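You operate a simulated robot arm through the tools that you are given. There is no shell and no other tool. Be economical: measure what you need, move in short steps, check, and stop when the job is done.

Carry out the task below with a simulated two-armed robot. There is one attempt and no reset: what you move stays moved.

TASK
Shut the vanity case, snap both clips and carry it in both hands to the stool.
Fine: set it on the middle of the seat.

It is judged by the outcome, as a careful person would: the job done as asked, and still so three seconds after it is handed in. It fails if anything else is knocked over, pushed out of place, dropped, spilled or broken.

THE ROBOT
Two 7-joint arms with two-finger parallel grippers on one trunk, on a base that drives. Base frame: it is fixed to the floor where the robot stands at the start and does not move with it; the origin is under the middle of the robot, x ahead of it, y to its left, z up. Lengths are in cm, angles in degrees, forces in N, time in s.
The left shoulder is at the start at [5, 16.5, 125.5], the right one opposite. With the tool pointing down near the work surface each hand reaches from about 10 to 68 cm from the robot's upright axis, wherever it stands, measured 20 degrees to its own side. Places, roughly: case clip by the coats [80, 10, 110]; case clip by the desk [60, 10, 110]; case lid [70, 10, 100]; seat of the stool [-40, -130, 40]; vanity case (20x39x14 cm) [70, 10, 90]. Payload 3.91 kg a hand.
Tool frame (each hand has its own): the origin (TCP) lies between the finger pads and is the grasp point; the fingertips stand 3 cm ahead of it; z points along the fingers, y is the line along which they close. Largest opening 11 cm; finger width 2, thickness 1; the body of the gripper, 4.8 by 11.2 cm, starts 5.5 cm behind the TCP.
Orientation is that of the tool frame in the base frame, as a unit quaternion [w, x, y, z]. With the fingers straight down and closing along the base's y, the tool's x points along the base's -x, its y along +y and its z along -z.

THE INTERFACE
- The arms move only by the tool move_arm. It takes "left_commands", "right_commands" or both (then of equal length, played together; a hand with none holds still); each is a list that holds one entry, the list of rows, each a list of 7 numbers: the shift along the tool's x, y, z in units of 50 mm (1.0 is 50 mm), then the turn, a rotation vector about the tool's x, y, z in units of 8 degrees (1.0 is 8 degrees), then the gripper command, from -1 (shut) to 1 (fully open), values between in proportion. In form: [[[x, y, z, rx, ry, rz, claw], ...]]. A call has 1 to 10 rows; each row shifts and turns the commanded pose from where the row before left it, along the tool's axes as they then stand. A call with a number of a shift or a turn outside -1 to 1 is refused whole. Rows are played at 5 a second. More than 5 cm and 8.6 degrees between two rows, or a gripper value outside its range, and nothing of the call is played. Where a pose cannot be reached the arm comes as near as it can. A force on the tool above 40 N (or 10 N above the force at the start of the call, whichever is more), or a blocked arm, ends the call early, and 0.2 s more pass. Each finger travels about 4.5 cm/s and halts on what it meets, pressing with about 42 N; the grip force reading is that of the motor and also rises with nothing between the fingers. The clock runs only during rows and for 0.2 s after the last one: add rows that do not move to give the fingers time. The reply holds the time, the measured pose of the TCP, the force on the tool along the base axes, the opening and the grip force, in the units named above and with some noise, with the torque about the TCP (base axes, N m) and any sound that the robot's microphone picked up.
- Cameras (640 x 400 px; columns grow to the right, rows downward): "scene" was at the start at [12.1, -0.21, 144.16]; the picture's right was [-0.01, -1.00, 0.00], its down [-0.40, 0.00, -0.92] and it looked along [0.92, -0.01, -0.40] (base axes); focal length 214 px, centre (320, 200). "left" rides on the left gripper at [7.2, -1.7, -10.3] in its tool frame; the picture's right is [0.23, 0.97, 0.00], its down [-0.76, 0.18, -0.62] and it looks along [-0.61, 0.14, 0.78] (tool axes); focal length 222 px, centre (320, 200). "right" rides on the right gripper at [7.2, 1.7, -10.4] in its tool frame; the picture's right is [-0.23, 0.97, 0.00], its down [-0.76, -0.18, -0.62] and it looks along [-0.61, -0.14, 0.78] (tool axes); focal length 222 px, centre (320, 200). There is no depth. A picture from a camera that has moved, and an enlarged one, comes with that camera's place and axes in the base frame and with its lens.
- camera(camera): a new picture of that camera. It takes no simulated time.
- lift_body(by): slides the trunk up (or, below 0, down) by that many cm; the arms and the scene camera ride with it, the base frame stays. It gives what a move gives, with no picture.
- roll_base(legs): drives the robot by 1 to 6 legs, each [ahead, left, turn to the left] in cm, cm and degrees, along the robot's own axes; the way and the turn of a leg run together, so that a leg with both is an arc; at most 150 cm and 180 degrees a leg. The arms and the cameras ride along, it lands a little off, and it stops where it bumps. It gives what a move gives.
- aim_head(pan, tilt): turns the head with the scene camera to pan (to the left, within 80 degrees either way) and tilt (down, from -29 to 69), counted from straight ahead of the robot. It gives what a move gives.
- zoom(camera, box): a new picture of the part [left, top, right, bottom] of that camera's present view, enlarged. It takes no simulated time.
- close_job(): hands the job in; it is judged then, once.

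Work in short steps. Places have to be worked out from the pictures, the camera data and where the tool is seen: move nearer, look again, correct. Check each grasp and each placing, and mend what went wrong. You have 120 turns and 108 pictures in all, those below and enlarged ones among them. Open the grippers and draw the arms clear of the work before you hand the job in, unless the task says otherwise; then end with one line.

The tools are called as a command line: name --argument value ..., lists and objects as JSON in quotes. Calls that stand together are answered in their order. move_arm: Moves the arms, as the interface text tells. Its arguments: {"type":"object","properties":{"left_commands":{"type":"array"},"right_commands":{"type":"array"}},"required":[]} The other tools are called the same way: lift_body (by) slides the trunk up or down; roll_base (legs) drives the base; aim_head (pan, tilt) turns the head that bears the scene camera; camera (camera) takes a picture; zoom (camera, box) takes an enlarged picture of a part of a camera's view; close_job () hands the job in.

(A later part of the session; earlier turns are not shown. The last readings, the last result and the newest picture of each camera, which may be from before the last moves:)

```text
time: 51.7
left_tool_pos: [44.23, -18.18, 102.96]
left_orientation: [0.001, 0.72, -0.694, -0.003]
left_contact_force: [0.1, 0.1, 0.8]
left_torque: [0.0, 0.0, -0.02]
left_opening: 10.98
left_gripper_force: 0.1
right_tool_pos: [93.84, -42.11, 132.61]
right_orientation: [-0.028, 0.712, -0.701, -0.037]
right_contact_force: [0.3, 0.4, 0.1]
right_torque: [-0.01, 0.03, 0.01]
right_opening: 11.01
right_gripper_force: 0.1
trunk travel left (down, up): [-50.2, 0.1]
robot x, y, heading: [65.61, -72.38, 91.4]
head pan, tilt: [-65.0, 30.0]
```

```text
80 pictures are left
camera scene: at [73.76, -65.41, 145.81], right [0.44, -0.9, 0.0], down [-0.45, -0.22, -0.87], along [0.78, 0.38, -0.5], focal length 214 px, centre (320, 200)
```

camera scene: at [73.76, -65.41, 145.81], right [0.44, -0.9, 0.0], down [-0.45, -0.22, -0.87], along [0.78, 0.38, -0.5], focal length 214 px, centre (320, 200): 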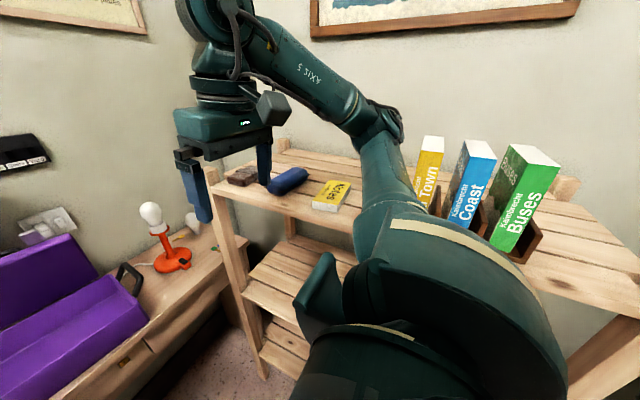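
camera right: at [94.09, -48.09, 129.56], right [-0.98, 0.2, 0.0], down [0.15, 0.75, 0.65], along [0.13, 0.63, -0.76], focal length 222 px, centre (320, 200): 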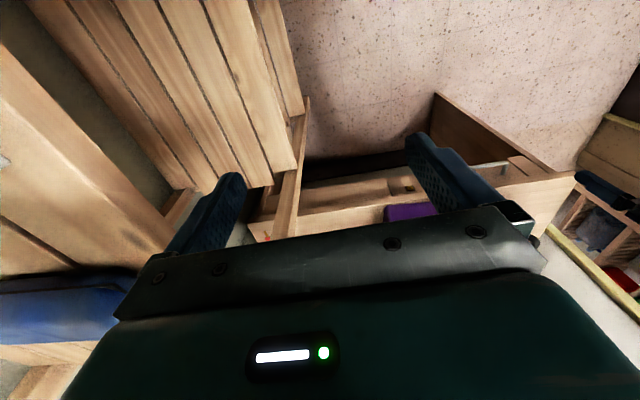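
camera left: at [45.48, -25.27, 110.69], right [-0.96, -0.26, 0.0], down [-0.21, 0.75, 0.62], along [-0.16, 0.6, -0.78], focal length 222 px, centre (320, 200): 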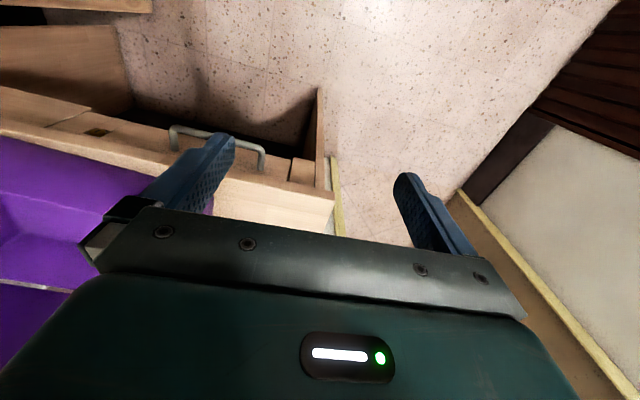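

The elbow is up now and the shelf items still stand as before. I drive left again.

roll_base --legs '[[0, 12, 0]]'

camera --camera "scene"

```text
time: 53.0
left_tool_pos: [31.98, -18.38, 102.85]
left_orientation: [0.001, 0.719, -0.695, -0.003]
left_contact_force: [0.3, -0.3, 0.7]
left_torque: [-0.03, 0.0, -0.02]
left_opening: 11.02
left_gripper_force: 0.1
right_tool_pos: [81.62, -42.45, 132.6]
right_orientation: [-0.027, 0.71, -0.703, -0.036]
right_contact_force: [-0.5, -0.4, -1.1]
right_torque: [0.01, -0.02, -0.04]
right_opening: 10.99
right_gripper_force: 0.0
trunk travel left (down, up): [-50.2, 0.1]
robot x, y, heading: [53.97, -72.4, 90.7]
head pan, tilt: [-65.0, 30.0]
```

```text
79 pictures are left
camera scene: at [61.49, -65.68, 145.82], right [0.44, -0.9, 0.0], down [-0.45, -0.22, -0.87], along [0.78, 0.38, -0.5], focal length 214 px, centre (320, 200)
```

scene: 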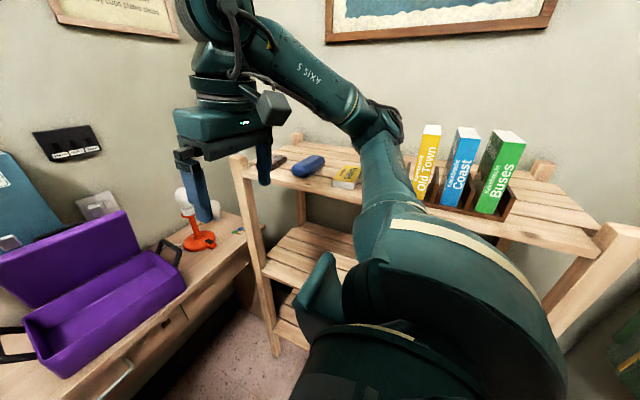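

Free and everything on the shelf stands. Now to about (48,-62) with heading 65.

roll_base --legs '[[0, 6, 0], [0, 0, -26], [9, 4, 0]]'

aim_head --pan 5 --tilt 40

camera --camera "scene"

zoom --camera "scene" --box '[240, 80, 420, 220]'

```text
time: 56.0
left_tool_pos: [51.34, -4.68, 102.82]
left_orientation: [-0.002, -0.55, 0.835, 0.004]
left_contact_force: [0.1, 0.2, -0.4]
left_torque: [0.01, -0.01, 0.0]
left_opening: 10.99
left_gripper_force: 0.0
right_tool_pos: [85.91, -47.8, 132.59]
right_orientation: [0.035, -0.54, 0.841, 0.029]
right_contact_force: [-0.2, 0.0, 0.3]
right_torque: [0.01, -0.01, 0.0]
right_opening: 10.99
right_gripper_force: 0.0
trunk travel left (down, up): [-50.2, 0.1]
robot x, y, heading: [47.95, -62.55, 65.9]
head pan, tilt: [-65.0, 30.0]
```

```text
time: 57.4
left_tool_pos: [51.36, -4.8, 102.84]
left_orientation: [-0.001, -0.549, 0.836, 0.005]
left_contact_force: [0.0, -0.3, 0.1]
left_torque: [0.01, 0.02, 0.0]
left_opening: 11.01
left_gripper_force: 0.0
right_tool_pos: [85.99, -47.72, 132.6]
right_orientation: [0.035, -0.54, 0.84, 0.03]
right_contact_force: [-0.6, -0.7, -0.8]
right_torque: [0.02, 0.02, 0.01]
right_opening: 11.0
right_gripper_force: 0.1
trunk travel left (down, up): [-50.2, 0.1]
robot x, y, heading: [47.81, -62.32, 65.8]
head pan, tilt: [5.0, 40.0]
```

```text
78 pictures are left
camera scene: at [51.66, -52.3, 144.28], right [0.94, -0.33, 0.0], down [-0.21, -0.61, -0.77], along [0.25, 0.72, -0.64], focal length 214 px, centre (320, 200)
```

scene: 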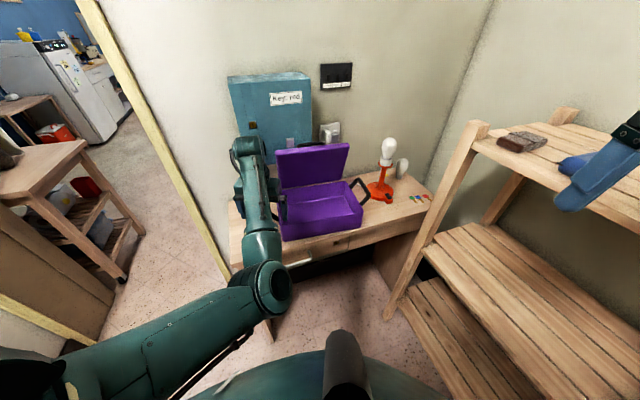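

```text
2.86 times, centred on (330, 150) of scene
camera zoom: at [51.66, -52.3, 144.28], right [0.94, -0.33, 0.0], down [-0.21, -0.61, -0.77], along [0.25, 0.72, -0.64], focal length 613 px, centre (291, 343)
```

zoom: 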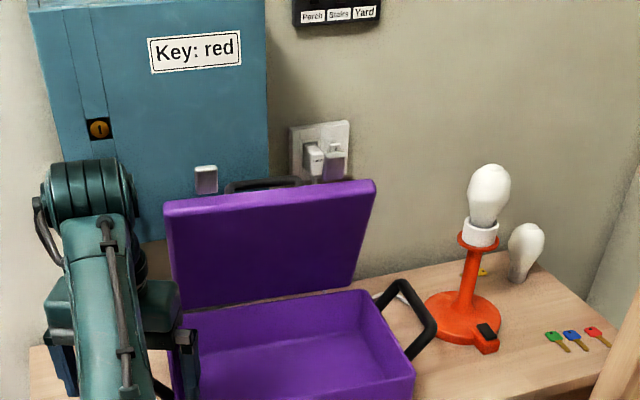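

Cabinet front is at y≈19, lid top spans y≈10.6–13.3 at z 112. I'll push the lid from behind with closed left fingertips at its left corner, hand tilted forward; first raise, shift right, close and tilt.

move_arm --left_commands '[[[0, 0, -0.7, 0, 0, 0, -1], [0, 0, -0.7, 0, 0, 0, -1], [0, 0, -0.7, 0, 0, 0, -1], [0, 0, -0.7, 0, 0, 0, -1], [0, -0.5, -0.6, 0, 0, 0, -1], [0, -0.5, 0, 0, 0, -0.75, -1], [0, -0.5, 0, 0, 0, -0.75, -1], [0, -0.5, 0, 0, 0, -0.75, -1], [0, 0, 0, 0, -1, 0, -1], [0, 0, 0, 0, -1, 0, -1]]]'

camera --camera "scene"

```text
time: 59.6
left_tool_pos: [61.45, -1.5, 117.48]
left_orientation: [0.103, -0.666, 0.732, 0.098]
left_contact_force: [0.1, 0.2, 0.2]
left_torque: [0.0, -0.02, -0.02]
left_opening: 0.01
left_gripper_force: 37.6
left hand out of reach, approached as far as the arm can: row 1, 2, 3, 4, 5, 6
right_tool_pos: [86.04, -47.88, 132.5]
right_orientation: [0.035, -0.54, 0.84, 0.03]
right_contact_force: [-0.6, -0.3, -0.7]
right_torque: [0.0, -0.01, 0.01]
right_opening: 10.96
right_gripper_force: 0.1
trunk travel left (down, up): [-50.2, 0.1]
robot x, y, heading: [47.61, -62.8, 65.7]
head pan, tilt: [5.0, 40.0]
```

```text
76 pictures are left
camera scene: at [51.67, -52.33, 144.29], right [0.94, -0.33, 0.0], down [-0.21, -0.61, -0.77], along [0.25, 0.72, -0.64], focal length 214 px, centre (320, 200)
```

scene: 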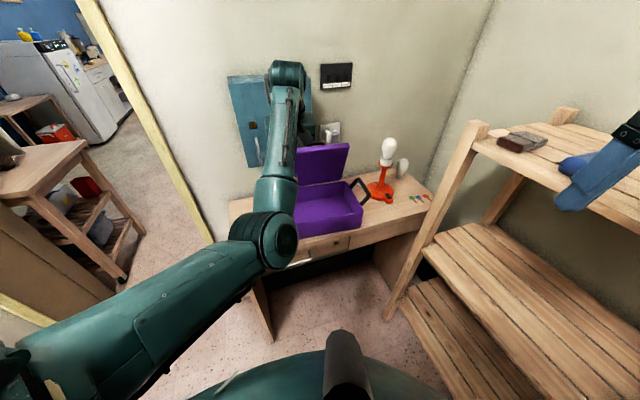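

The hand reaches 117 high. I drive 10 cm towards the bench so the hand stops just in front of the lid's top, then look.

roll_base --legs '[[9.1, 4.1, 0]]'

camera --camera "left"

zoom --camera "scene" --box '[220, 40, 400, 180]'

```text
time: 60.7
left_tool_pos: [61.42, 8.41, 117.46]
left_orientation: [0.102, -0.666, 0.732, 0.098]
left_contact_force: [0.1, 0.2, -0.8]
left_torque: [-0.02, -0.02, -0.01]
left_opening: 0.02
left_gripper_force: 37.5
right_tool_pos: [85.76, -37.99, 132.66]
right_orientation: [0.035, -0.54, 0.84, 0.03]
right_contact_force: [0.1, -0.4, 0.0]
right_torque: [-0.02, -0.04, 0.01]
right_opening: 10.98
right_gripper_force: 0.1
trunk travel left (down, up): [-50.2, 0.1]
robot x, y, heading: [47.53, -53.29, 65.7]
head pan, tilt: [5.0, 40.0]
```

```text
75 pictures are left
camera left: at [62.18, -1.47, 125.39], right [-0.99, -0.13, -0.06], down [-0.12, 0.57, 0.81], along [-0.07, 0.81, -0.58], focal length 222 px, centre (320, 200)
```

left: 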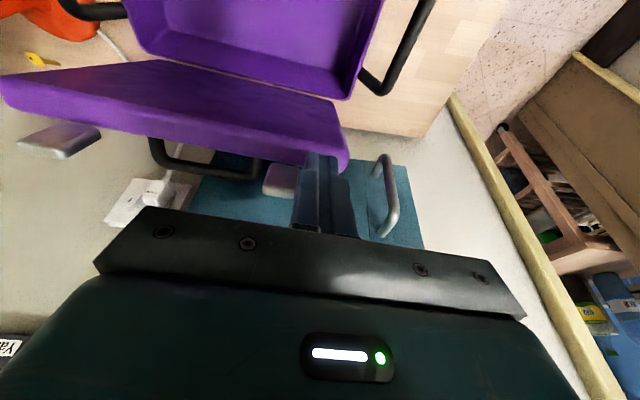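

```text
2.86 times, centred on (310, 110) of scene
camera zoom: at [51.55, -42.51, 144.27], right [0.94, -0.33, 0.0], down [-0.21, -0.61, -0.77], along [0.25, 0.72, -0.64], focal length 613 px, centre (349, 457)
```

zoom: 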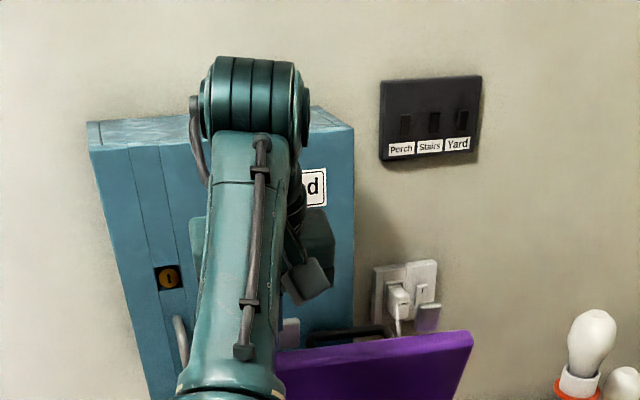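

Excellent view: the fingers hang between the lid's left corner and the left clip. I lift slightly, shift a bit left, and drive 7 cm further so the fingertips go behind the lid's top.

move_arm --left_commands '[[[-0.08, 0.12, -0.35, 0, 0, 0, -1], [0, 0.1, 0, 0, 0, 0, -1]]]'

roll_base --legs '[[6.4, 2.9, 0]]'

camera --camera "left"

```text
time: 61.3
left_tool_pos: [60.39, 8.32, 119.28]
left_orientation: [0.102, -0.667, 0.732, 0.097]
left_contact_force: [0.0, 1.1, -0.3]
left_torque: [-0.05, 0.05, 0.02]
left_opening: 0.0
left_gripper_force: 37.6
right_tool_pos: [85.97, -37.94, 132.56]
right_orientation: [0.035, -0.54, 0.84, 0.031]
right_contact_force: [-0.4, 0.6, -1.0]
right_torque: [0.02, -0.01, -0.02]
right_opening: 10.99
right_gripper_force: 0.0
trunk travel left (down, up): [-50.2, 0.1]
robot x, y, heading: [47.27, -53.0, 65.9]
head pan, tilt: [5.0, 40.0]
```

```text
time: 62.4
left_tool_pos: [60.37, 15.0, 119.35]
left_orientation: [0.097, -0.668, 0.732, 0.094]
left_contact_force: [0.8, 0.0, -0.2]
left_torque: [0.02, 0.0, 0.0]
left_opening: 0.01
left_gripper_force: 37.6
right_tool_pos: [85.7, -31.2, 132.64]
right_orientation: [0.035, -0.539, 0.841, 0.03]
right_contact_force: [-0.3, -0.2, -0.1]
right_torque: [0.0, 0.01, 0.01]
right_opening: 11.01
right_gripper_force: 0.1
trunk travel left (down, up): [-50.2, 0.1]
robot x, y, heading: [47.73, -46.37, 65.3]
head pan, tilt: [5.0, 40.0]
stopped in leg 1: the force on the tool passed its limit (the readings are from after the stop); the commanded pose is now the measured one
```

```text
73 pictures are left
camera left: at [61.25, 5.18, 127.33], right [-0.99, -0.13, -0.05], down [-0.12, 0.58, 0.81], along [-0.07, 0.8, -0.59], focal length 222 px, centre (320, 200)
```

left: 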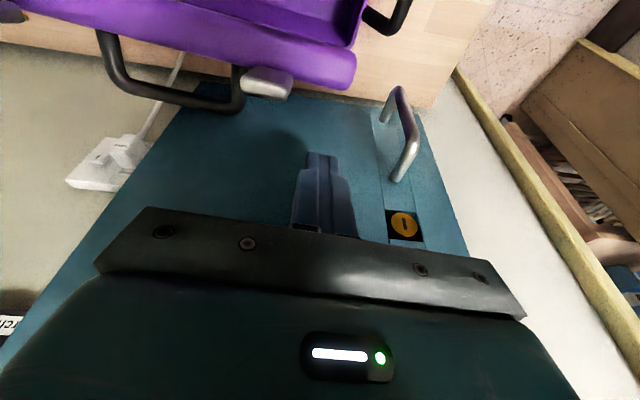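

The fingertip just met the cabinet face (about y 17). It's behind the lid's top edge, so I back off slightly and lower it between lid and cabinet, letting it wedge the lid forward.

move_arm --left_commands '[[[0.12, 0, -0.03, 0, 0, 0, -1], [0.11, 0, 0.38, 0, 0, 0, -1], [0.11, 0, 0.38, 0, 0, 0, -1], [0.11, 0, 0.38, 0, 0, 0, -1]]]'

camera --camera "left"

```text
time: 63.4
left_tool_pos: [60.49, 15.0, 113.4]
left_orientation: [0.097, -0.668, 0.732, 0.095]
left_contact_force: [0.6, -0.6, 0.5]
left_torque: [0.01, 0.0, 0.01]
left_opening: 0.0
left_gripper_force: 37.8
left hand out of reach, approached as far as the arm can: row 1
right_tool_pos: [85.76, -31.1, 132.55]
right_orientation: [0.035, -0.539, 0.841, 0.03]
right_contact_force: [1.0, 0.6, 0.7]
right_torque: [0.01, 0.02, 0.01]
right_opening: 11.0
right_gripper_force: 0.0
trunk travel left (down, up): [-50.2, 0.1]
robot x, y, heading: [47.83, -46.34, 65.8]
head pan, tilt: [5.0, 40.0]
```

```text
72 pictures are left
camera left: at [61.34, 5.07, 121.44], right [-0.99, -0.13, -0.05], down [-0.12, 0.58, 0.81], along [-0.07, 0.8, -0.59], focal length 222 px, centre (320, 200)
```

left: 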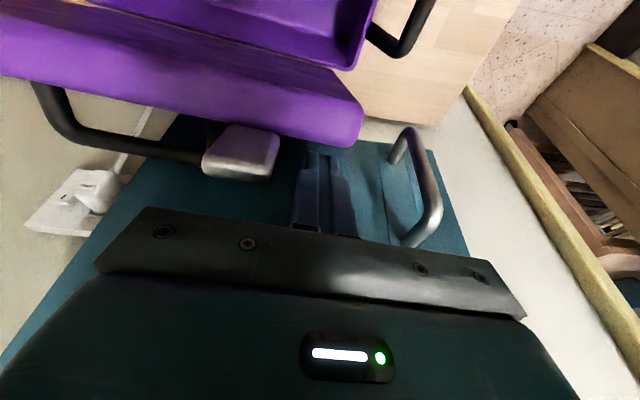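

The tip is now behind the lid with room. Down another 3 cm, then draw it towards −y (back towards me).

move_arm --left_commands '[[[0.11, 0, 0.38, 0, 0, 0, -1], [0.08, 0, 0.2, 0, 0, 0, -1], [0.39, 0, -0.11, 0, 0, 0, -1], [0.39, 0, -0.11, 0, 0, 0, -1], [0.39, 0, -0.11, 0, 0, 0, -1]]]'

camera --camera "left"

```text
time: 64.6
left_tool_pos: [59.3, 9.93, 109.52]
left_orientation: [0.097, -0.672, 0.727, 0.1]
left_contact_force: [-0.5, 0.5, -0.8]
left_torque: [-0.01, 0.0, 0.0]
left_opening: 0.02
left_gripper_force: 37.8
left hand out of reach, approached as far as the arm can: row 5
right_tool_pos: [85.82, -31.11, 132.62]
right_orientation: [0.035, -0.539, 0.841, 0.03]
right_contact_force: [-0.2, 0.1, -0.5]
right_torque: [-0.01, -0.02, -0.01]
right_opening: 10.97
right_gripper_force: 0.1
trunk travel left (down, up): [-50.2, 0.1]
robot x, y, heading: [47.65, -46.12, 65.6]
head pan, tilt: [5.0, 40.0]
```

```text
71 pictures are left
camera left: at [60.34, 0.15, 117.42], right [-0.99, -0.14, -0.05], down [-0.12, 0.57, 0.81], along [-0.09, 0.81, -0.58], focal length 222 px, centre (320, 200)
```

left: 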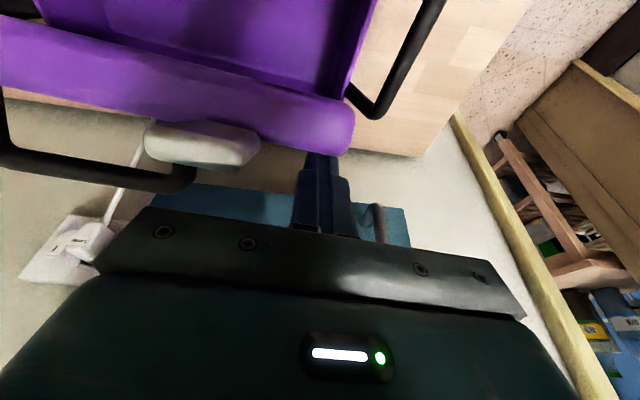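

The lid follows with little force. The arm is at its nearest limit, so I let the base back off 6 cm to continue the pull.

roll_base --legs '[[-5.5, -2.5, 0]]'

camera --camera "left"

```text
time: 65.6
left_tool_pos: [59.33, 3.87, 109.25]
left_orientation: [0.095, -0.671, 0.728, 0.101]
left_contact_force: [-0.1, 0.1, -0.2]
left_torque: [0.0, -0.03, -0.02]
left_opening: 0.01
left_gripper_force: 37.1
right_tool_pos: [85.84, -37.2, 132.58]
right_orientation: [0.036, -0.539, 0.841, 0.03]
right_contact_force: [0.3, -1.1, 0.5]
right_torque: [0.03, -0.03, 0.02]
right_opening: 11.01
right_gripper_force: 0.0
trunk travel left (down, up): [-50.2, 0.1]
robot x, y, heading: [47.79, -52.6, 65.4]
head pan, tilt: [5.0, 40.0]
```

```text
70 pictures are left
camera left: at [60.41, -6.0, 117.26], right [-0.99, -0.14, -0.04], down [-0.12, 0.57, 0.81], along [-0.09, 0.81, -0.58], focal length 222 px, centre (320, 200)
```

left: 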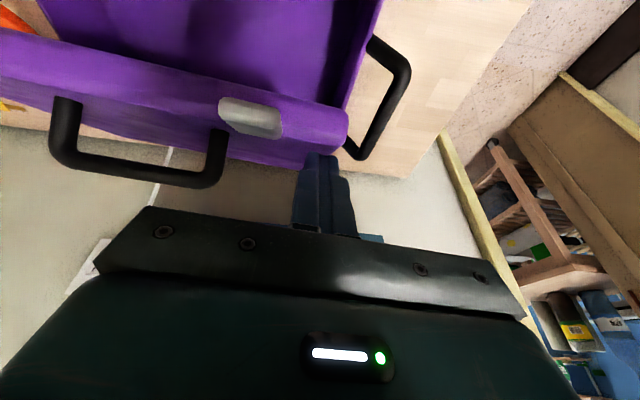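

The lid is at roughly 45°. Now I press down with the fingertip.

move_arm --left_commands '[[[0.11, 0, 0.38, 0, 0, 0, -1], [0.11, 0, 0.38, 0, 0, 0, -1], [0.11, 0, 0.38, 0, 0, 0, -1], [0.11, 0, 0.38, 0, 0, 0, -1]]]'

camera --camera "left"

```text
time: 66.6
left_tool_pos: [59.15, 3.89, 101.26]
left_orientation: [0.095, -0.67, 0.729, 0.1]
left_contact_force: [0.2, 0.0, 0.0]
left_torque: [-0.01, 0.02, 0.0]
left_opening: 0.0
left_gripper_force: 37.7
right_tool_pos: [85.76, -37.06, 132.55]
right_orientation: [0.034, -0.539, 0.841, 0.029]
right_contact_force: [-0.5, 0.1, 0.2]
right_torque: [0.01, 0.02, -0.01]
right_opening: 10.98
right_gripper_force: 0.0
trunk travel left (down, up): [-50.2, 0.1]
robot x, y, heading: [47.4, -52.36, 65.5]
head pan, tilt: [5.0, 40.0]
```

```text
69 pictures are left
camera left: at [60.28, -6.02, 109.33], right [-0.99, -0.14, -0.04], down [-0.12, 0.57, 0.81], along [-0.09, 0.81, -0.58], focal length 222 px, centre (320, 200)
```

left: 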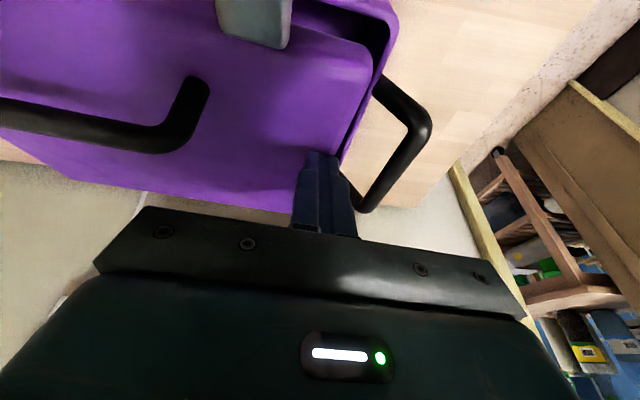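

Nearly shut; my fingertip is close to the lid's left edge, so I shift it 3 cm to the right and press on.

move_arm --left_commands '[[[-0.05, 0, -0.15, 0, 0, 0, -1], [0, -0.6, 0, 0, 0, 0, -1], [0.05, 0, 0.2, 0, 0, 0, -1], [0.08, 0, 0.3, 0, 0, 0, -1], [0.08, 0, 0.3, 0, 0, 0, -1]]]'

camera --camera "left"

```text
time: 67.8
left_tool_pos: [62.47, 3.4, 98.19]
left_orientation: [0.1, -0.668, 0.73, 0.1]
left_contact_force: [1.1, -1.5, 12.6]
left_torque: [-0.08, -0.06, -0.03]
left_opening: 0.0
left_gripper_force: 37.6
right_tool_pos: [85.72, -37.24, 132.77]
right_orientation: [0.036, -0.538, 0.842, 0.03]
right_contact_force: [-0.8, -0.4, 0.1]
right_torque: [0.02, 0.05, 0.01]
right_opening: 11.0
right_gripper_force: 0.1
trunk travel left (down, up): [-50.2, 0.1]
robot x, y, heading: [47.7, -52.41, 65.4]
head pan, tilt: [5.0, 40.0]
```

```text
68 pictures are left
camera left: at [63.37, -6.38, 106.18], right [-0.99, -0.14, -0.05], down [-0.12, 0.57, 0.81], along [-0.08, 0.81, -0.58], focal length 222 px, centre (320, 200)
```

left: 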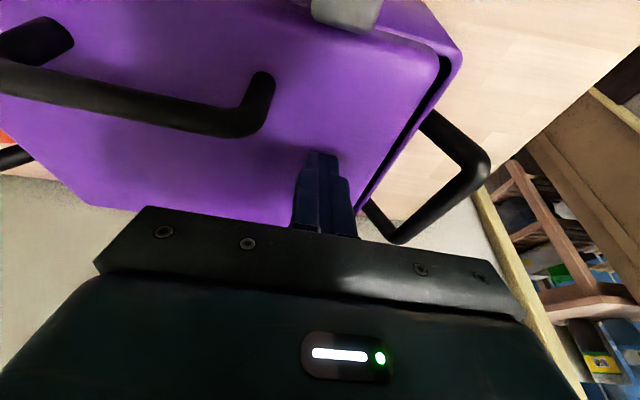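

The lid is down (12 N on top at z≈95). I lift the hand and back away a little to look at the front and its clips.

move_arm --left_commands '[[[-0.1, 0, -0.4, 0, 0, 0, -1], [-0.1, 0, -0.5, 0, 0, 0, -1], [-0.1, 0, -0.5, 0, 0, 0, -1], [-0.1, 0, -0.5, 0, 0, 0, -1], [-0.1, 0, -0.5, 0, 0, 0, -1]]]'

roll_base --legs '[[-10, -4.5, 0]]'

camera --camera "left"

camera --camera "scene"

```text
time: 69.0
left_tool_pos: [61.78, 3.44, 109.99]
left_orientation: [0.091, -0.674, 0.726, 0.106]
left_contact_force: [0.2, 0.1, -0.1]
left_torque: [0.02, 0.0, -0.01]
left_opening: 0.01
left_gripper_force: 37.8
left hand out of reach, approached as far as the arm can: row 5
right_tool_pos: [85.87, -37.07, 132.5]
right_orientation: [0.035, -0.539, 0.841, 0.029]
right_contact_force: [0.3, -0.3, -0.4]
right_torque: [0.01, -0.01, -0.02]
right_opening: 11.0
right_gripper_force: 0.1
trunk travel left (down, up): [-50.2, 0.1]
robot x, y, heading: [47.58, -52.45, 65.7]
head pan, tilt: [5.0, 40.0]
```

```text
time: 70.2
left_tool_pos: [61.68, -7.56, 109.98]
left_orientation: [0.095, -0.675, 0.724, 0.106]
left_contact_force: [0.5, -0.2, -0.2]
left_torque: [-0.02, 0.0, -0.04]
left_opening: 0.0
left_gripper_force: 37.5
right_tool_pos: [85.62, -48.22, 132.67]
right_orientation: [0.036, -0.538, 0.841, 0.029]
right_contact_force: [-0.5, -1.2, -0.1]
right_torque: [0.05, 0.03, -0.02]
right_opening: 10.99
right_gripper_force: 0.0
trunk travel left (down, up): [-50.2, 0.1]
robot x, y, heading: [47.65, -63.3, 65.5]
head pan, tilt: [5.0, 40.0]
```

```text
67 pictures are left
camera left: at [62.96, -17.37, 117.93], right [-0.99, -0.15, -0.04], down [-0.12, 0.57, 0.82], along [-0.1, 0.81, -0.58], focal length 222 px, centre (320, 200)
```

left: 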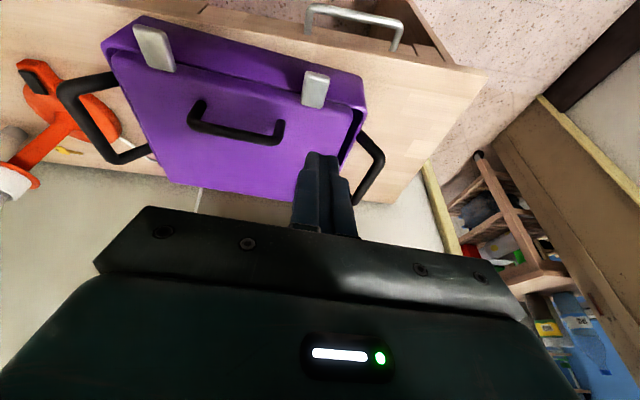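

```text
66 pictures are left
camera scene: at [51.45, -52.7, 144.29], right [0.94, -0.33, 0.0], down [-0.21, -0.61, -0.77], along [0.25, 0.72, -0.64], focal length 214 px, centre (320, 200)
```

scene: 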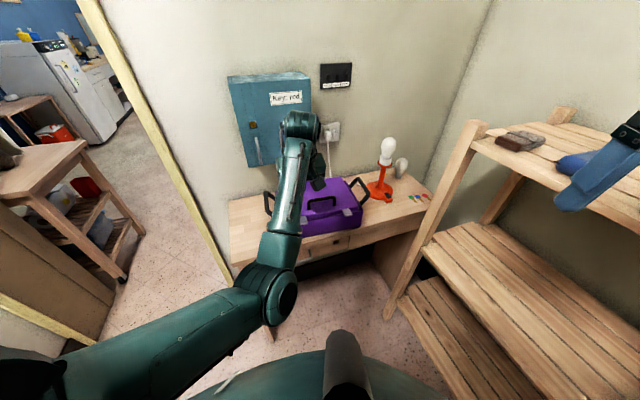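

The lid is closed and both silver clips are visible at its front edge. I enlarge.

zoom --camera "left" --box '[90, 0, 400, 210]'

zoom --camera "scene" --box '[260, 160, 380, 250]'

```text
1.90 times, centred on (245, 105) of left
camera zoom: at [62.96, -17.37, 117.93], right [-0.99, -0.15, -0.04], down [-0.12, 0.57, 0.82], along [-0.1, 0.81, -0.58], focal length 423 px, centre (463, 381)
```

zoom: 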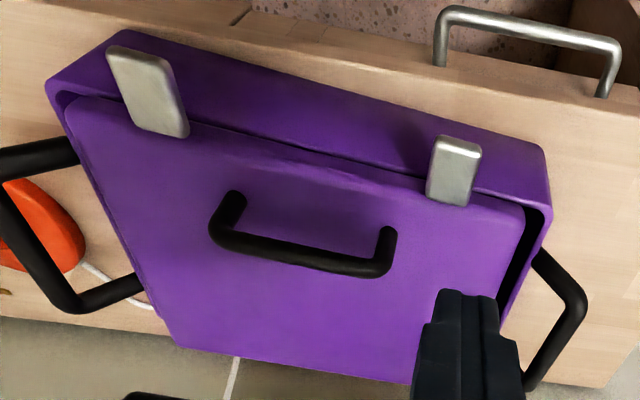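

```text
4.44 times, centred on (320, 205) of scene
camera zoom: at [51.45, -52.7, 144.29], right [0.94, -0.33, 0.0], down [-0.21, -0.61, -0.77], along [0.25, 0.72, -0.64], focal length 953 px, centre (320, 178)
```

zoom: 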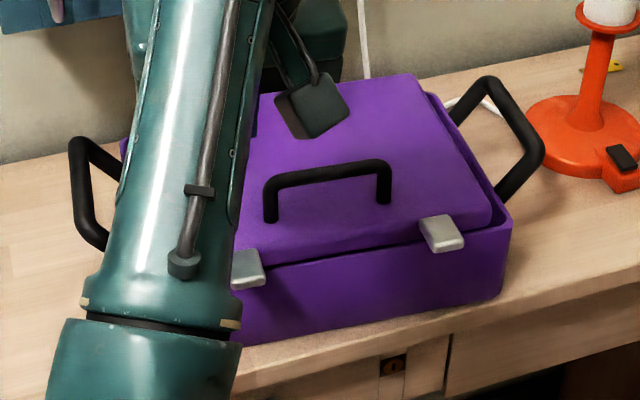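

Clips stick out about 3.5 cm forward of the lid edge at z≈95: left one around (62.5,−5,95), right one around (78,−6.5,95). I lower the closed left fingertips onto the left clip's outer end.

move_arm --left_commands '[[[-0.12, -0.14, 0.04, 0, 0, 0, -1], [0.11, 0, 0.38, 0, 0, 0, -1], [0.11, 0, 0.38, 0, 0, 0, -1], [0.11, 0, 0.38, 0, 0, 0, -1], [0.11, 0, 0.38, 0, 0, 0, -1], [0.06, 0, 0.2, 0, 0, 0, -1]]]'

camera --camera "left"

```text
time: 71.6
left_tool_pos: [62.5, -6.84, 100.97]
left_orientation: [0.093, -0.674, 0.725, 0.105]
left_contact_force: [0.1, 0.3, -1.0]
left_torque: [0.01, 0.02, -0.01]
left_opening: 0.0
left_gripper_force: 38.0
right_tool_pos: [85.71, -48.16, 132.56]
right_orientation: [0.036, -0.538, 0.842, 0.03]
right_contact_force: [-0.2, -0.9, 0.2]
right_torque: [-0.02, 0.0, -0.04]
right_opening: 11.0
right_gripper_force: 0.0
trunk travel left (down, up): [-50.2, 0.1]
robot x, y, heading: [47.48, -63.61, 65.6]
head pan, tilt: [5.0, 40.0]
```

```text
63 pictures are left
camera left: at [63.63, -16.76, 108.96], right [-0.99, -0.15, -0.04], down [-0.12, 0.57, 0.81], along [-0.1, 0.81, -0.58], focal length 222 px, centre (320, 200)
```

left: 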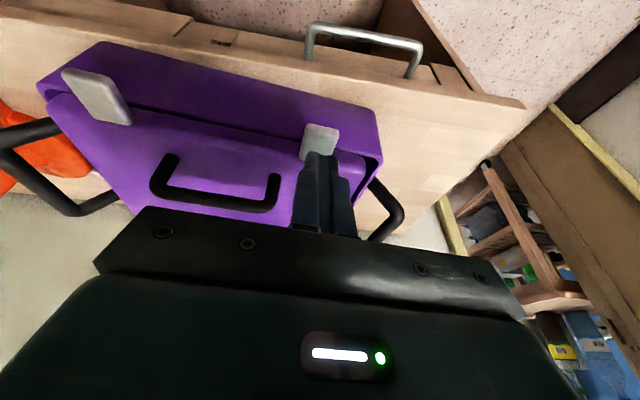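

The tip is over the clip. I press down in small steps.

move_arm --left_commands '[[[0.12, 0, 0.18, 0, 0, 0, -1], [0.05, 0, 0.2, 0, 0, 0, -1], [0.05, 0, 0.2, 0, 0, 0, -1], [0.05, 0, 0.2, 0, 0, 0, -1]]]'

camera --camera "left"

```text
time: 72.6
left_tool_pos: [62.08, -6.98, 96.91]
left_orientation: [0.093, -0.674, 0.725, 0.105]
left_contact_force: [-0.8, -0.2, -0.3]
left_torque: [0.02, 0.0, 0.01]
left_opening: 0.0
left_gripper_force: 38.2
right_tool_pos: [85.77, -48.18, 132.65]
right_orientation: [0.035, -0.539, 0.841, 0.029]
right_contact_force: [0.4, -0.4, 0.1]
right_torque: [-0.03, 0.01, -0.01]
right_opening: 11.02
right_gripper_force: 0.0
trunk travel left (down, up): [-50.2, 0.1]
robot x, y, heading: [47.4, -63.22, 65.5]
head pan, tilt: [5.0, 40.0]
```

```text
62 pictures are left
camera left: at [63.29, -16.81, 104.78], right [-0.99, -0.15, -0.04], down [-0.12, 0.57, 0.82], along [-0.1, 0.81, -0.58], focal length 222 px, centre (320, 200)
```

left: 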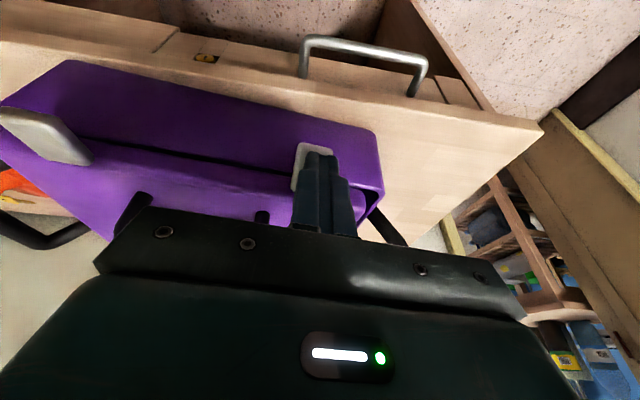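

The left clip is folding down with almost no force. I continue.

move_arm --left_commands '[[[0.05, 0, 0.2, 0, 0, 0, -1], [0.05, 0, 0.2, 0, 0, 0, -1], [0.05, 0, 0.2, 0, 0, 0, -1]]]'

zoom --camera "left" --box '[200, 60, 440, 230]'

```text
time: 73.4
left_tool_pos: [61.91, -6.86, 93.77]
left_orientation: [0.094, -0.675, 0.724, 0.106]
left_contact_force: [0.3, 0.0, -0.3]
left_torque: [-0.01, 0.01, 0.0]
left_opening: 0.0
left_gripper_force: 37.8
right_tool_pos: [85.62, -48.19, 132.61]
right_orientation: [0.035, -0.539, 0.841, 0.029]
right_contact_force: [0.7, 1.2, -0.9]
right_torque: [-0.03, -0.02, -0.04]
right_opening: 11.0
right_gripper_force: 0.0
trunk travel left (down, up): [-50.2, 0.1]
robot x, y, heading: [47.52, -63.13, 65.7]
head pan, tilt: [5.0, 40.0]
```

```text
2.35 times, centred on (320, 145) of left
camera zoom: at [63.25, -16.75, 101.73], right [-0.99, -0.15, -0.04], down [-0.12, 0.57, 0.81], along [-0.1, 0.81, -0.58], focal length 523 px, centre (320, 329)
```

zoom: 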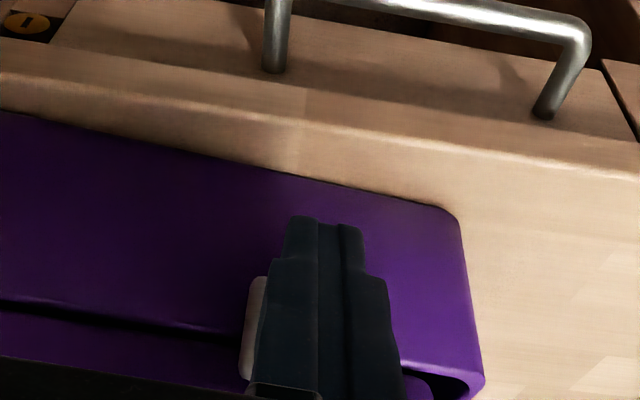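

The clip hangs near vertical in front of the face; now I push inward (+y) to snap it.

move_arm --left_commands '[[[-0.12, 0, 0.03, 0, 0, 0, -1], [-0.12, 0, 0.03, 0, 0, 0, -1], [-0.12, 0, 0.03, 0, 0, 0, -1], [-0.12, 0, 0.03, 0, 0, 0, -1], [-0.12, 0, 0.03, 0, 0, 0, -1], [-0.12, 0, 0.03, 0, 0, 0, -1]]]'

```text
time: 74.8
left_tool_pos: [62.36, -3.19, 93.89]
left_orientation: [0.094, -0.674, 0.725, 0.106]
left_contact_force: [-1.2, -2.3, 0.8]
left_torque: [-0.05, 0.05, 0.04]
left_opening: 0.01
left_gripper_force: 37.7
right_tool_pos: [85.57, -48.11, 132.65]
right_orientation: [0.035, -0.538, 0.841, 0.03]
right_contact_force: [0.1, 0.1, -0.5]
right_torque: [-0.01, 0.04, -0.02]
right_opening: 10.98
right_gripper_force: 0.0
trunk travel left (down, up): [-50.2, 0.1]
robot x, y, heading: [47.41, -63.16, 65.5]
head pan, tilt: [5.0, 40.0]
```

Just touching (2 N). I push a bit harder in small steps, listening for a click.

move_arm --left_commands '[[[-0.08, 0, 0.02, 0, 0, 0, -1], [-0.08, 0, 0.02, 0, 0, 0, -1], [-0.08, 0, 0.02, 0, 0, 0, -1]]]'

zoom --camera "left" --box '[200, 60, 440, 230]'

```text
time: 75.6
left_tool_pos: [62.42, -2.03, 93.89]
left_orientation: [0.094, -0.675, 0.724, 0.107]
left_contact_force: [-0.6, -2.1, -0.3]
left_torque: [-0.04, 0.05, 0.04]
left_opening: 0.0
left_gripper_force: 37.5
right_tool_pos: [85.72, -48.25, 132.52]
right_orientation: [0.034, -0.539, 0.841, 0.03]
right_contact_force: [-0.6, 0.1, -0.4]
right_torque: [-0.04, 0.01, 0.03]
right_opening: 11.0
right_gripper_force: 0.0
trunk travel left (down, up): [-50.2, 0.1]
robot x, y, heading: [47.72, -62.9, 65.4]
head pan, tilt: [5.0, 40.0]
```

```text
2.35 times, centred on (320, 145) of left
camera zoom: at [63.65, -11.85, 101.88], right [-0.99, -0.15, -0.04], down [-0.12, 0.57, 0.82], along [-0.1, 0.81, -0.58], focal length 523 px, centre (320, 329)
```

zoom: 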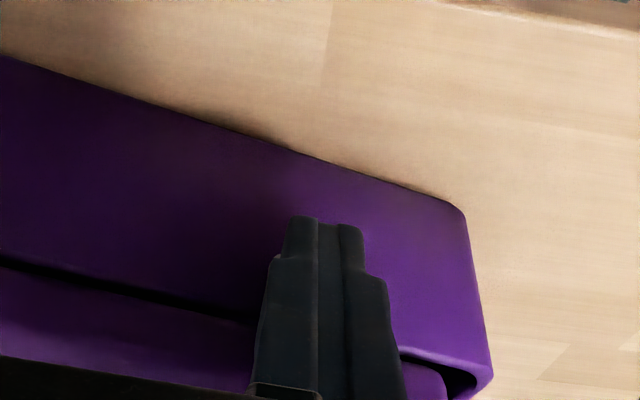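

The push force stayed at 2 N: the light case is sliding, not snapping. I back off and look.

move_arm --left_commands '[[[0.4, 0, -0.1, 0, 0, 0, -1], [0.4, 0, -0.1, 0, 0, 0, -1], [-0.1, 0, -0.5, 0, 0, 0, -1], [-0.12, 0, -0.6, 0, 0, 0, -1], [-0.12, 0, -0.6, 0, 0, 0, -1], [-0.12, 0, -0.6, 0, 0, 0, -1]]]'

zoom --camera "left" --box '[90, 0, 440, 230]'

zoom --camera "scene" --box '[260, 160, 380, 250]'

```text
time: 77.0
left_tool_pos: [62.03, -6.93, 105.45]
left_orientation: [0.092, -0.675, 0.724, 0.109]
left_contact_force: [0.1, 0.2, 0.2]
left_torque: [-0.04, 0.02, 0.0]
left_opening: 0.0
left_gripper_force: 37.5
right_tool_pos: [85.76, -48.11, 132.61]
right_orientation: [0.034, -0.539, 0.841, 0.029]
right_contact_force: [-0.3, 0.7, 0.1]
right_torque: [0.03, -0.01, -0.03]
right_opening: 11.02
right_gripper_force: 0.0
trunk travel left (down, up): [-50.2, 0.1]
robot x, y, heading: [47.84, -63.54, 65.8]
head pan, tilt: [5.0, 40.0]
```

```text
1.74 times, centred on (265, 115) of left
camera zoom: at [63.29, -16.82, 113.3], right [-0.99, -0.15, -0.03], down [-0.12, 0.57, 0.82], along [-0.11, 0.81, -0.58], focal length 386 px, centre (416, 348)
```

zoom: 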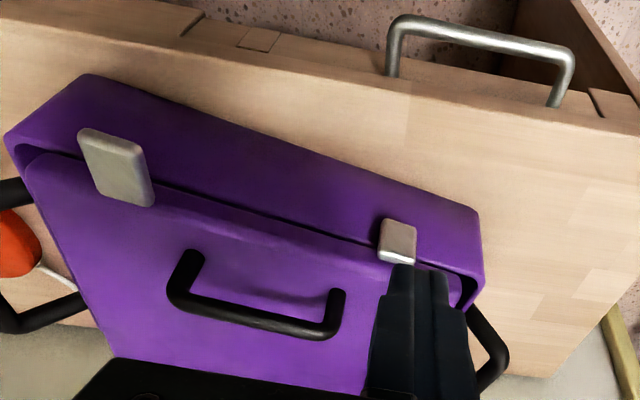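

```text
4.44 times, centred on (320, 205) of scene
camera zoom: at [51.43, -52.61, 144.28], right [0.94, -0.33, 0.0], down [-0.21, -0.61, -0.77], along [0.25, 0.72, -0.64], focal length 953 px, centre (320, 178)
```

zoom: 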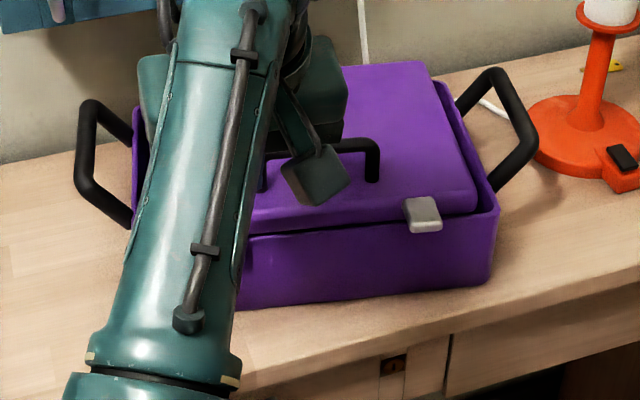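

The left clip is only half folded, and the case yawed a few degrees more. I'll brace the case with the right hand on its right-end handle; first turn to about 84° and stretch the right hand forward so its elbow comes in.

roll_base --legs '[[0, 0, 19]]'

move_arm --right_commands '[[[-0.7, 0.25, 0.1, 0, 0, 0, 0], [-0.7, 0.25, 0.1, 0, 0, 0, 0], [-0.7, 0.25, 0.1, 0, 0, 0, 0], [-0.7, 0.25, 0.1, 0, 0, 0, 0], [-0.7, 0.25, 0.1, 0, 0, 0, 0], [-0.7, 0.25, 0.1, 0, 0, 0, 0], [-0.7, 0.25, 0.1, 0, 0, 0, 0]]]'

camera --camera "scene"

```text
time: 78.5
left_tool_pos: [42.62, -5.27, 105.43]
left_orientation: [-0.075, 0.787, -0.601, -0.121]
left_contact_force: [-0.7, -0.6, 0.5]
left_torque: [-0.05, -0.02, -0.01]
left_opening: 0.0
left_gripper_force: 37.3
right_tool_pos: [78.58, -36.42, 132.66]
right_orientation: [0.03, -0.671, 0.74, 0.035]
right_contact_force: [0.5, 0.1, 0.3]
right_torque: [0.0, -0.02, -0.03]
right_opening: 11.0
right_gripper_force: 0.0
trunk travel left (down, up): [-50.2, 0.1]
robot x, y, heading: [47.71, -63.2, 84.8]
head pan, tilt: [5.0, 40.0]
```

```text
time: 80.1
left_tool_pos: [42.64, -5.19, 105.53]
left_orientation: [-0.074, 0.787, -0.6, -0.122]
left_contact_force: [-0.2, 0.2, 0.2]
left_torque: [0.0, 0.03, -0.05]
left_opening: 0.02
left_gripper_force: 37.9
right_tool_pos: [72.29, -10.65, 131.39]
right_orientation: [0.03, -0.672, 0.739, 0.035]
right_contact_force: [-0.5, 0.4, 0.4]
right_torque: [-0.02, -0.01, 0.02]
right_opening: 5.5
right_gripper_force: 0.1
trunk travel left (down, up): [-50.2, 0.1]
robot x, y, heading: [47.46, -63.35, 84.9]
head pan, tilt: [5.0, 40.0]
```

```text
57 pictures are left
camera scene: at [47.63, -51.79, 144.27], right [1.0, 0.0, 0.0], down [0.0, -0.64, -0.77], along [0.0, 0.77, -0.64], focal length 214 px, centre (320, 200)
```

scene: 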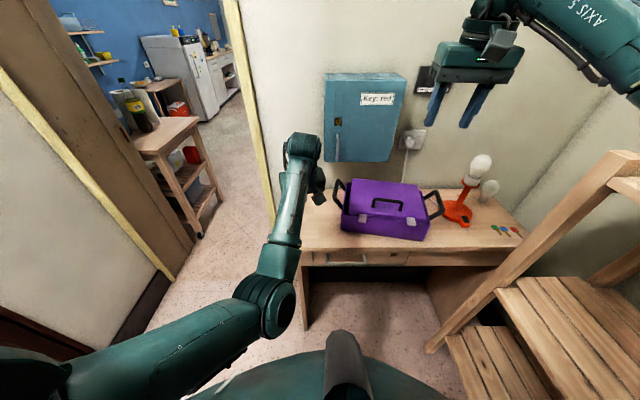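

A clear view of the closed case; I enlarge to measure it.

zoom --camera "scene" --box '[320, 165, 460, 255]'

```text
4.44 times, centred on (390, 210) of scene
camera zoom: at [47.63, -51.79, 144.27], right [1.0, 0.0, 0.0], down [0.0, -0.64, -0.77], along [0.0, 0.77, -0.64], focal length 953 px, centre (9, 156)
```

zoom: 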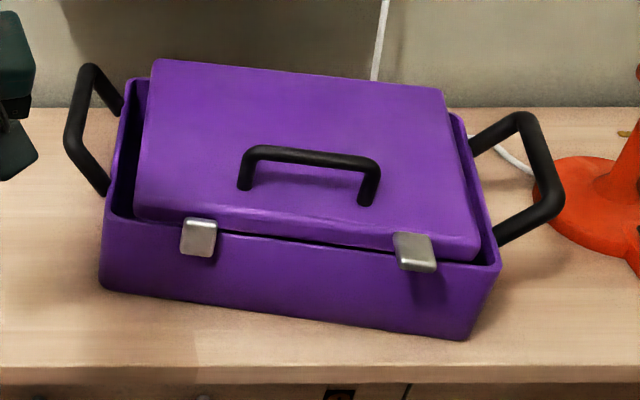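

Case now: front-bottom corners (55.5,4.5) and (84.8,−1.6), yaw −12°; right handle bar near (90.3,7,95), left one near (53.8,15,95). I drive in so the right hand can grip its handle.

roll_base --legs '[[6.6, -5.6, 0]]'

roll_base --legs '[[6.6, -5.6, 0]]'

aim_head --pan -35 --tilt 30

camera --camera "scene"

```text
time: 81.2
left_tool_pos: [48.9, 0.71, 105.42]
left_orientation: [-0.074, 0.787, -0.6, -0.121]
left_contact_force: [0.5, 0.0, 0.4]
left_torque: [-0.02, 0.02, 0.0]
left_opening: 0.01
left_gripper_force: 38.1
right_tool_pos: [78.45, -4.73, 131.33]
right_orientation: [0.03, -0.672, 0.739, 0.035]
right_contact_force: [-0.1, 0.5, 0.2]
right_torque: [-0.03, 0.02, 0.0]
right_opening: 5.5
right_gripper_force: 0.0
trunk travel left (down, up): [-50.2, 0.1]
robot x, y, heading: [53.76, -57.43, 84.7]
head pan, tilt: [5.0, 40.0]
```

```text
time: 82.2
left_tool_pos: [54.94, 6.77, 105.42]
left_orientation: [-0.073, 0.788, -0.599, -0.123]
left_contact_force: [0.1, 0.3, -0.4]
left_torque: [0.0, 0.0, 0.0]
left_opening: 0.0
left_gripper_force: 37.8
right_tool_pos: [84.6, 1.29, 131.39]
right_orientation: [0.029, -0.672, 0.739, 0.035]
right_contact_force: [0.3, -0.5, -0.4]
right_torque: [-0.03, -0.01, 0.0]
right_opening: 5.49
right_gripper_force: 0.1
trunk travel left (down, up): [-50.2, 0.1]
robot x, y, heading: [59.83, -51.46, 84.6]
head pan, tilt: [5.0, 40.0]
```

```text
time: 83.3
left_tool_pos: [54.9, 6.64, 105.52]
left_orientation: [-0.073, 0.787, -0.6, -0.122]
left_contact_force: [-0.9, 0.2, 0.0]
left_torque: [-0.02, 0.01, 0.03]
left_opening: 0.0
left_gripper_force: 37.7
right_tool_pos: [84.61, 1.11, 131.46]
right_orientation: [0.03, -0.672, 0.739, 0.035]
right_contact_force: [-0.8, 0.7, 0.1]
right_torque: [-0.02, 0.0, 0.0]
right_opening: 5.5
right_gripper_force: 0.2
trunk travel left (down, up): [-50.2, 0.1]
robot x, y, heading: [59.82, -50.89, 84.6]
head pan, tilt: [-35.0, 30.0]
```

```text
55 pictures are left
camera scene: at [65.82, -41.57, 145.81], right [0.76, -0.64, 0.0], down [-0.32, -0.38, -0.87], along [0.56, 0.66, -0.5], focal length 214 px, centre (320, 200)
```

scene: 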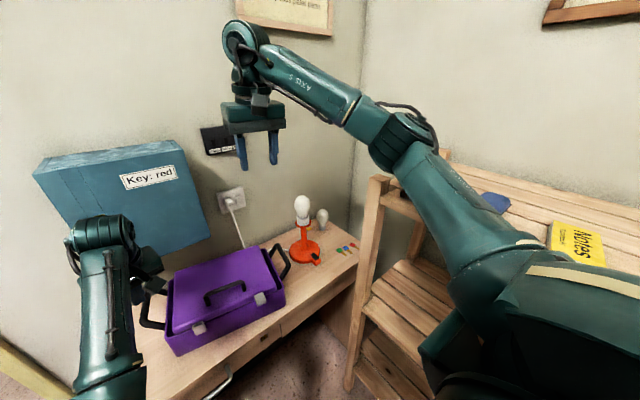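

The elbow stays clear in front of the shelf. I lower the right hand over the right handle.

move_arm --right_commands '[[[-0.127, -0.173, 0.767, 0, 0, 0.133, 0.1], [-0.127, -0.173, 0.767, 0, 0, 0.133, 0.1], [-0.127, -0.173, 0.767, 0, 0, 0.133, 0.1], [-0.127, -0.173, 0.767, 0, 0, 0.133, 0.1], [-0.127, -0.173, 0.767, 0, 0, 0.133, 0.1], [-0.127, -0.173, 0.767, 0, 0, 0.133, 0.1]]]'

camera --camera "right"

camera --camera "scene"

```text
time: 84.7
left_tool_pos: [54.89, 6.72, 105.4]
left_orientation: [-0.074, 0.788, -0.599, -0.122]
left_contact_force: [-0.1, 0.2, -0.7]
left_torque: [-0.01, 0.0, -0.01]
left_opening: 0.0
left_gripper_force: 37.7
right_tool_pos: [90.19, 6.27, 108.49]
right_orientation: [0.028, -0.63, 0.775, 0.038]
right_contact_force: [-0.3, 0.4, -0.3]
right_torque: [0.0, -0.02, 0.0]
right_opening: 6.06
right_gripper_force: 0.1
trunk travel left (down, up): [-50.2, 0.1]
robot x, y, heading: [59.52, -51.32, 84.8]
head pan, tilt: [-35.0, 30.0]
```

```text
54 pictures are left
camera right: at [87.11, -1.33, 118.26], right [-0.91, 0.42, 0.04], down [0.33, 0.65, 0.68], along [0.26, 0.64, -0.73], focal length 222 px, centre (320, 200)
```

right: 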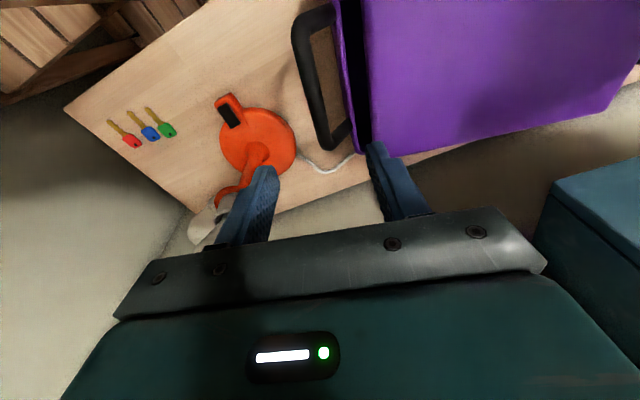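

```text
53 pictures are left
camera scene: at [65.86, -41.53, 145.81], right [0.76, -0.65, 0.0], down [-0.32, -0.38, -0.87], along [0.56, 0.66, -0.5], focal length 214 px, centre (320, 200)
```

scene: 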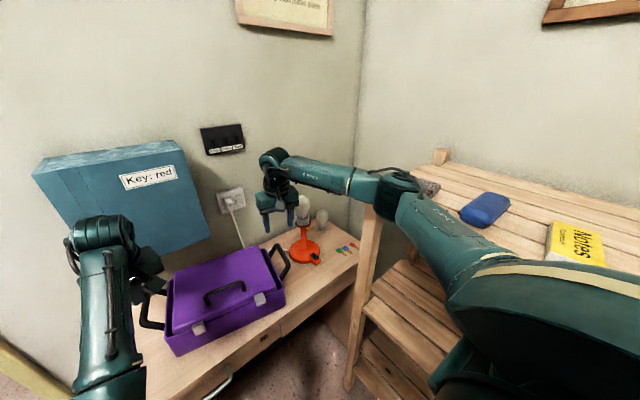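

The bar is around (89.4,5.4); I descend onto it, fingers either side.

move_arm --right_commands '[[[0.1, 0.01, 0.5, 0, 0, 0, 0.1], [0.1, 0.01, 0.5, 0, 0, 0, 0.1], [0.1, 0.01, 0.5, 0, 0, 0, 0.1], [0.1, 0.01, 0.5, 0, 0, 0, 0.1]]]'

camera --camera "right"

camera --camera "scene"

```text
time: 85.7
left_tool_pos: [54.9, 6.69, 105.42]
left_orientation: [-0.074, 0.788, -0.599, -0.122]
left_contact_force: [0.0, -0.5, -1.4]
left_torque: [-0.01, 0.01, 0.02]
left_opening: 0.0
left_gripper_force: 37.7
right_tool_pos: [89.7, 5.38, 98.65]
right_orientation: [0.027, -0.629, 0.776, 0.037]
right_contact_force: [0.2, 0.5, 0.5]
right_torque: [-0.05, 0.03, 0.01]
right_opening: 6.08
right_gripper_force: 0.1
trunk travel left (down, up): [-50.2, 0.1]
robot x, y, heading: [59.65, -51.36, 84.6]
head pan, tilt: [-35.0, 30.0]
```

```text
52 pictures are left
camera right: at [86.64, -2.33, 108.33], right [-0.91, 0.42, 0.04], down [0.33, 0.65, 0.68], along [0.26, 0.63, -0.73], focal length 222 px, centre (320, 200)
```

right: 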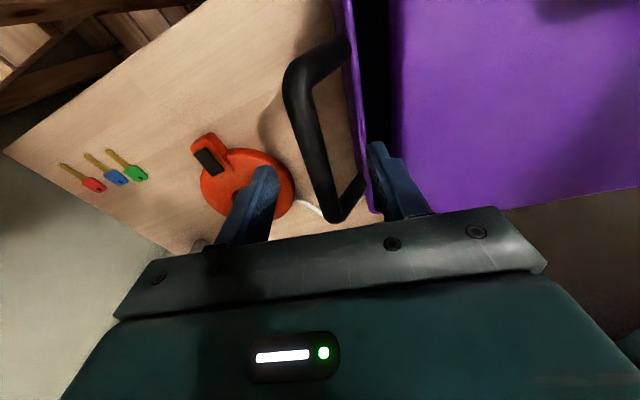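

```text
51 pictures are left
camera scene: at [65.84, -41.56, 145.82], right [0.76, -0.65, 0.0], down [-0.32, -0.38, -0.87], along [0.56, 0.66, -0.5], focal length 214 px, centre (320, 200)
```

scene: 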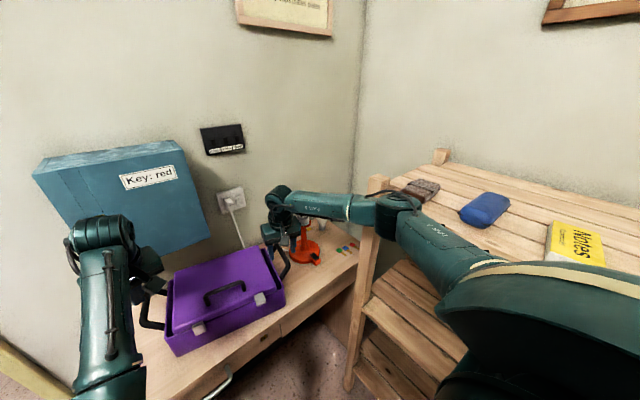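

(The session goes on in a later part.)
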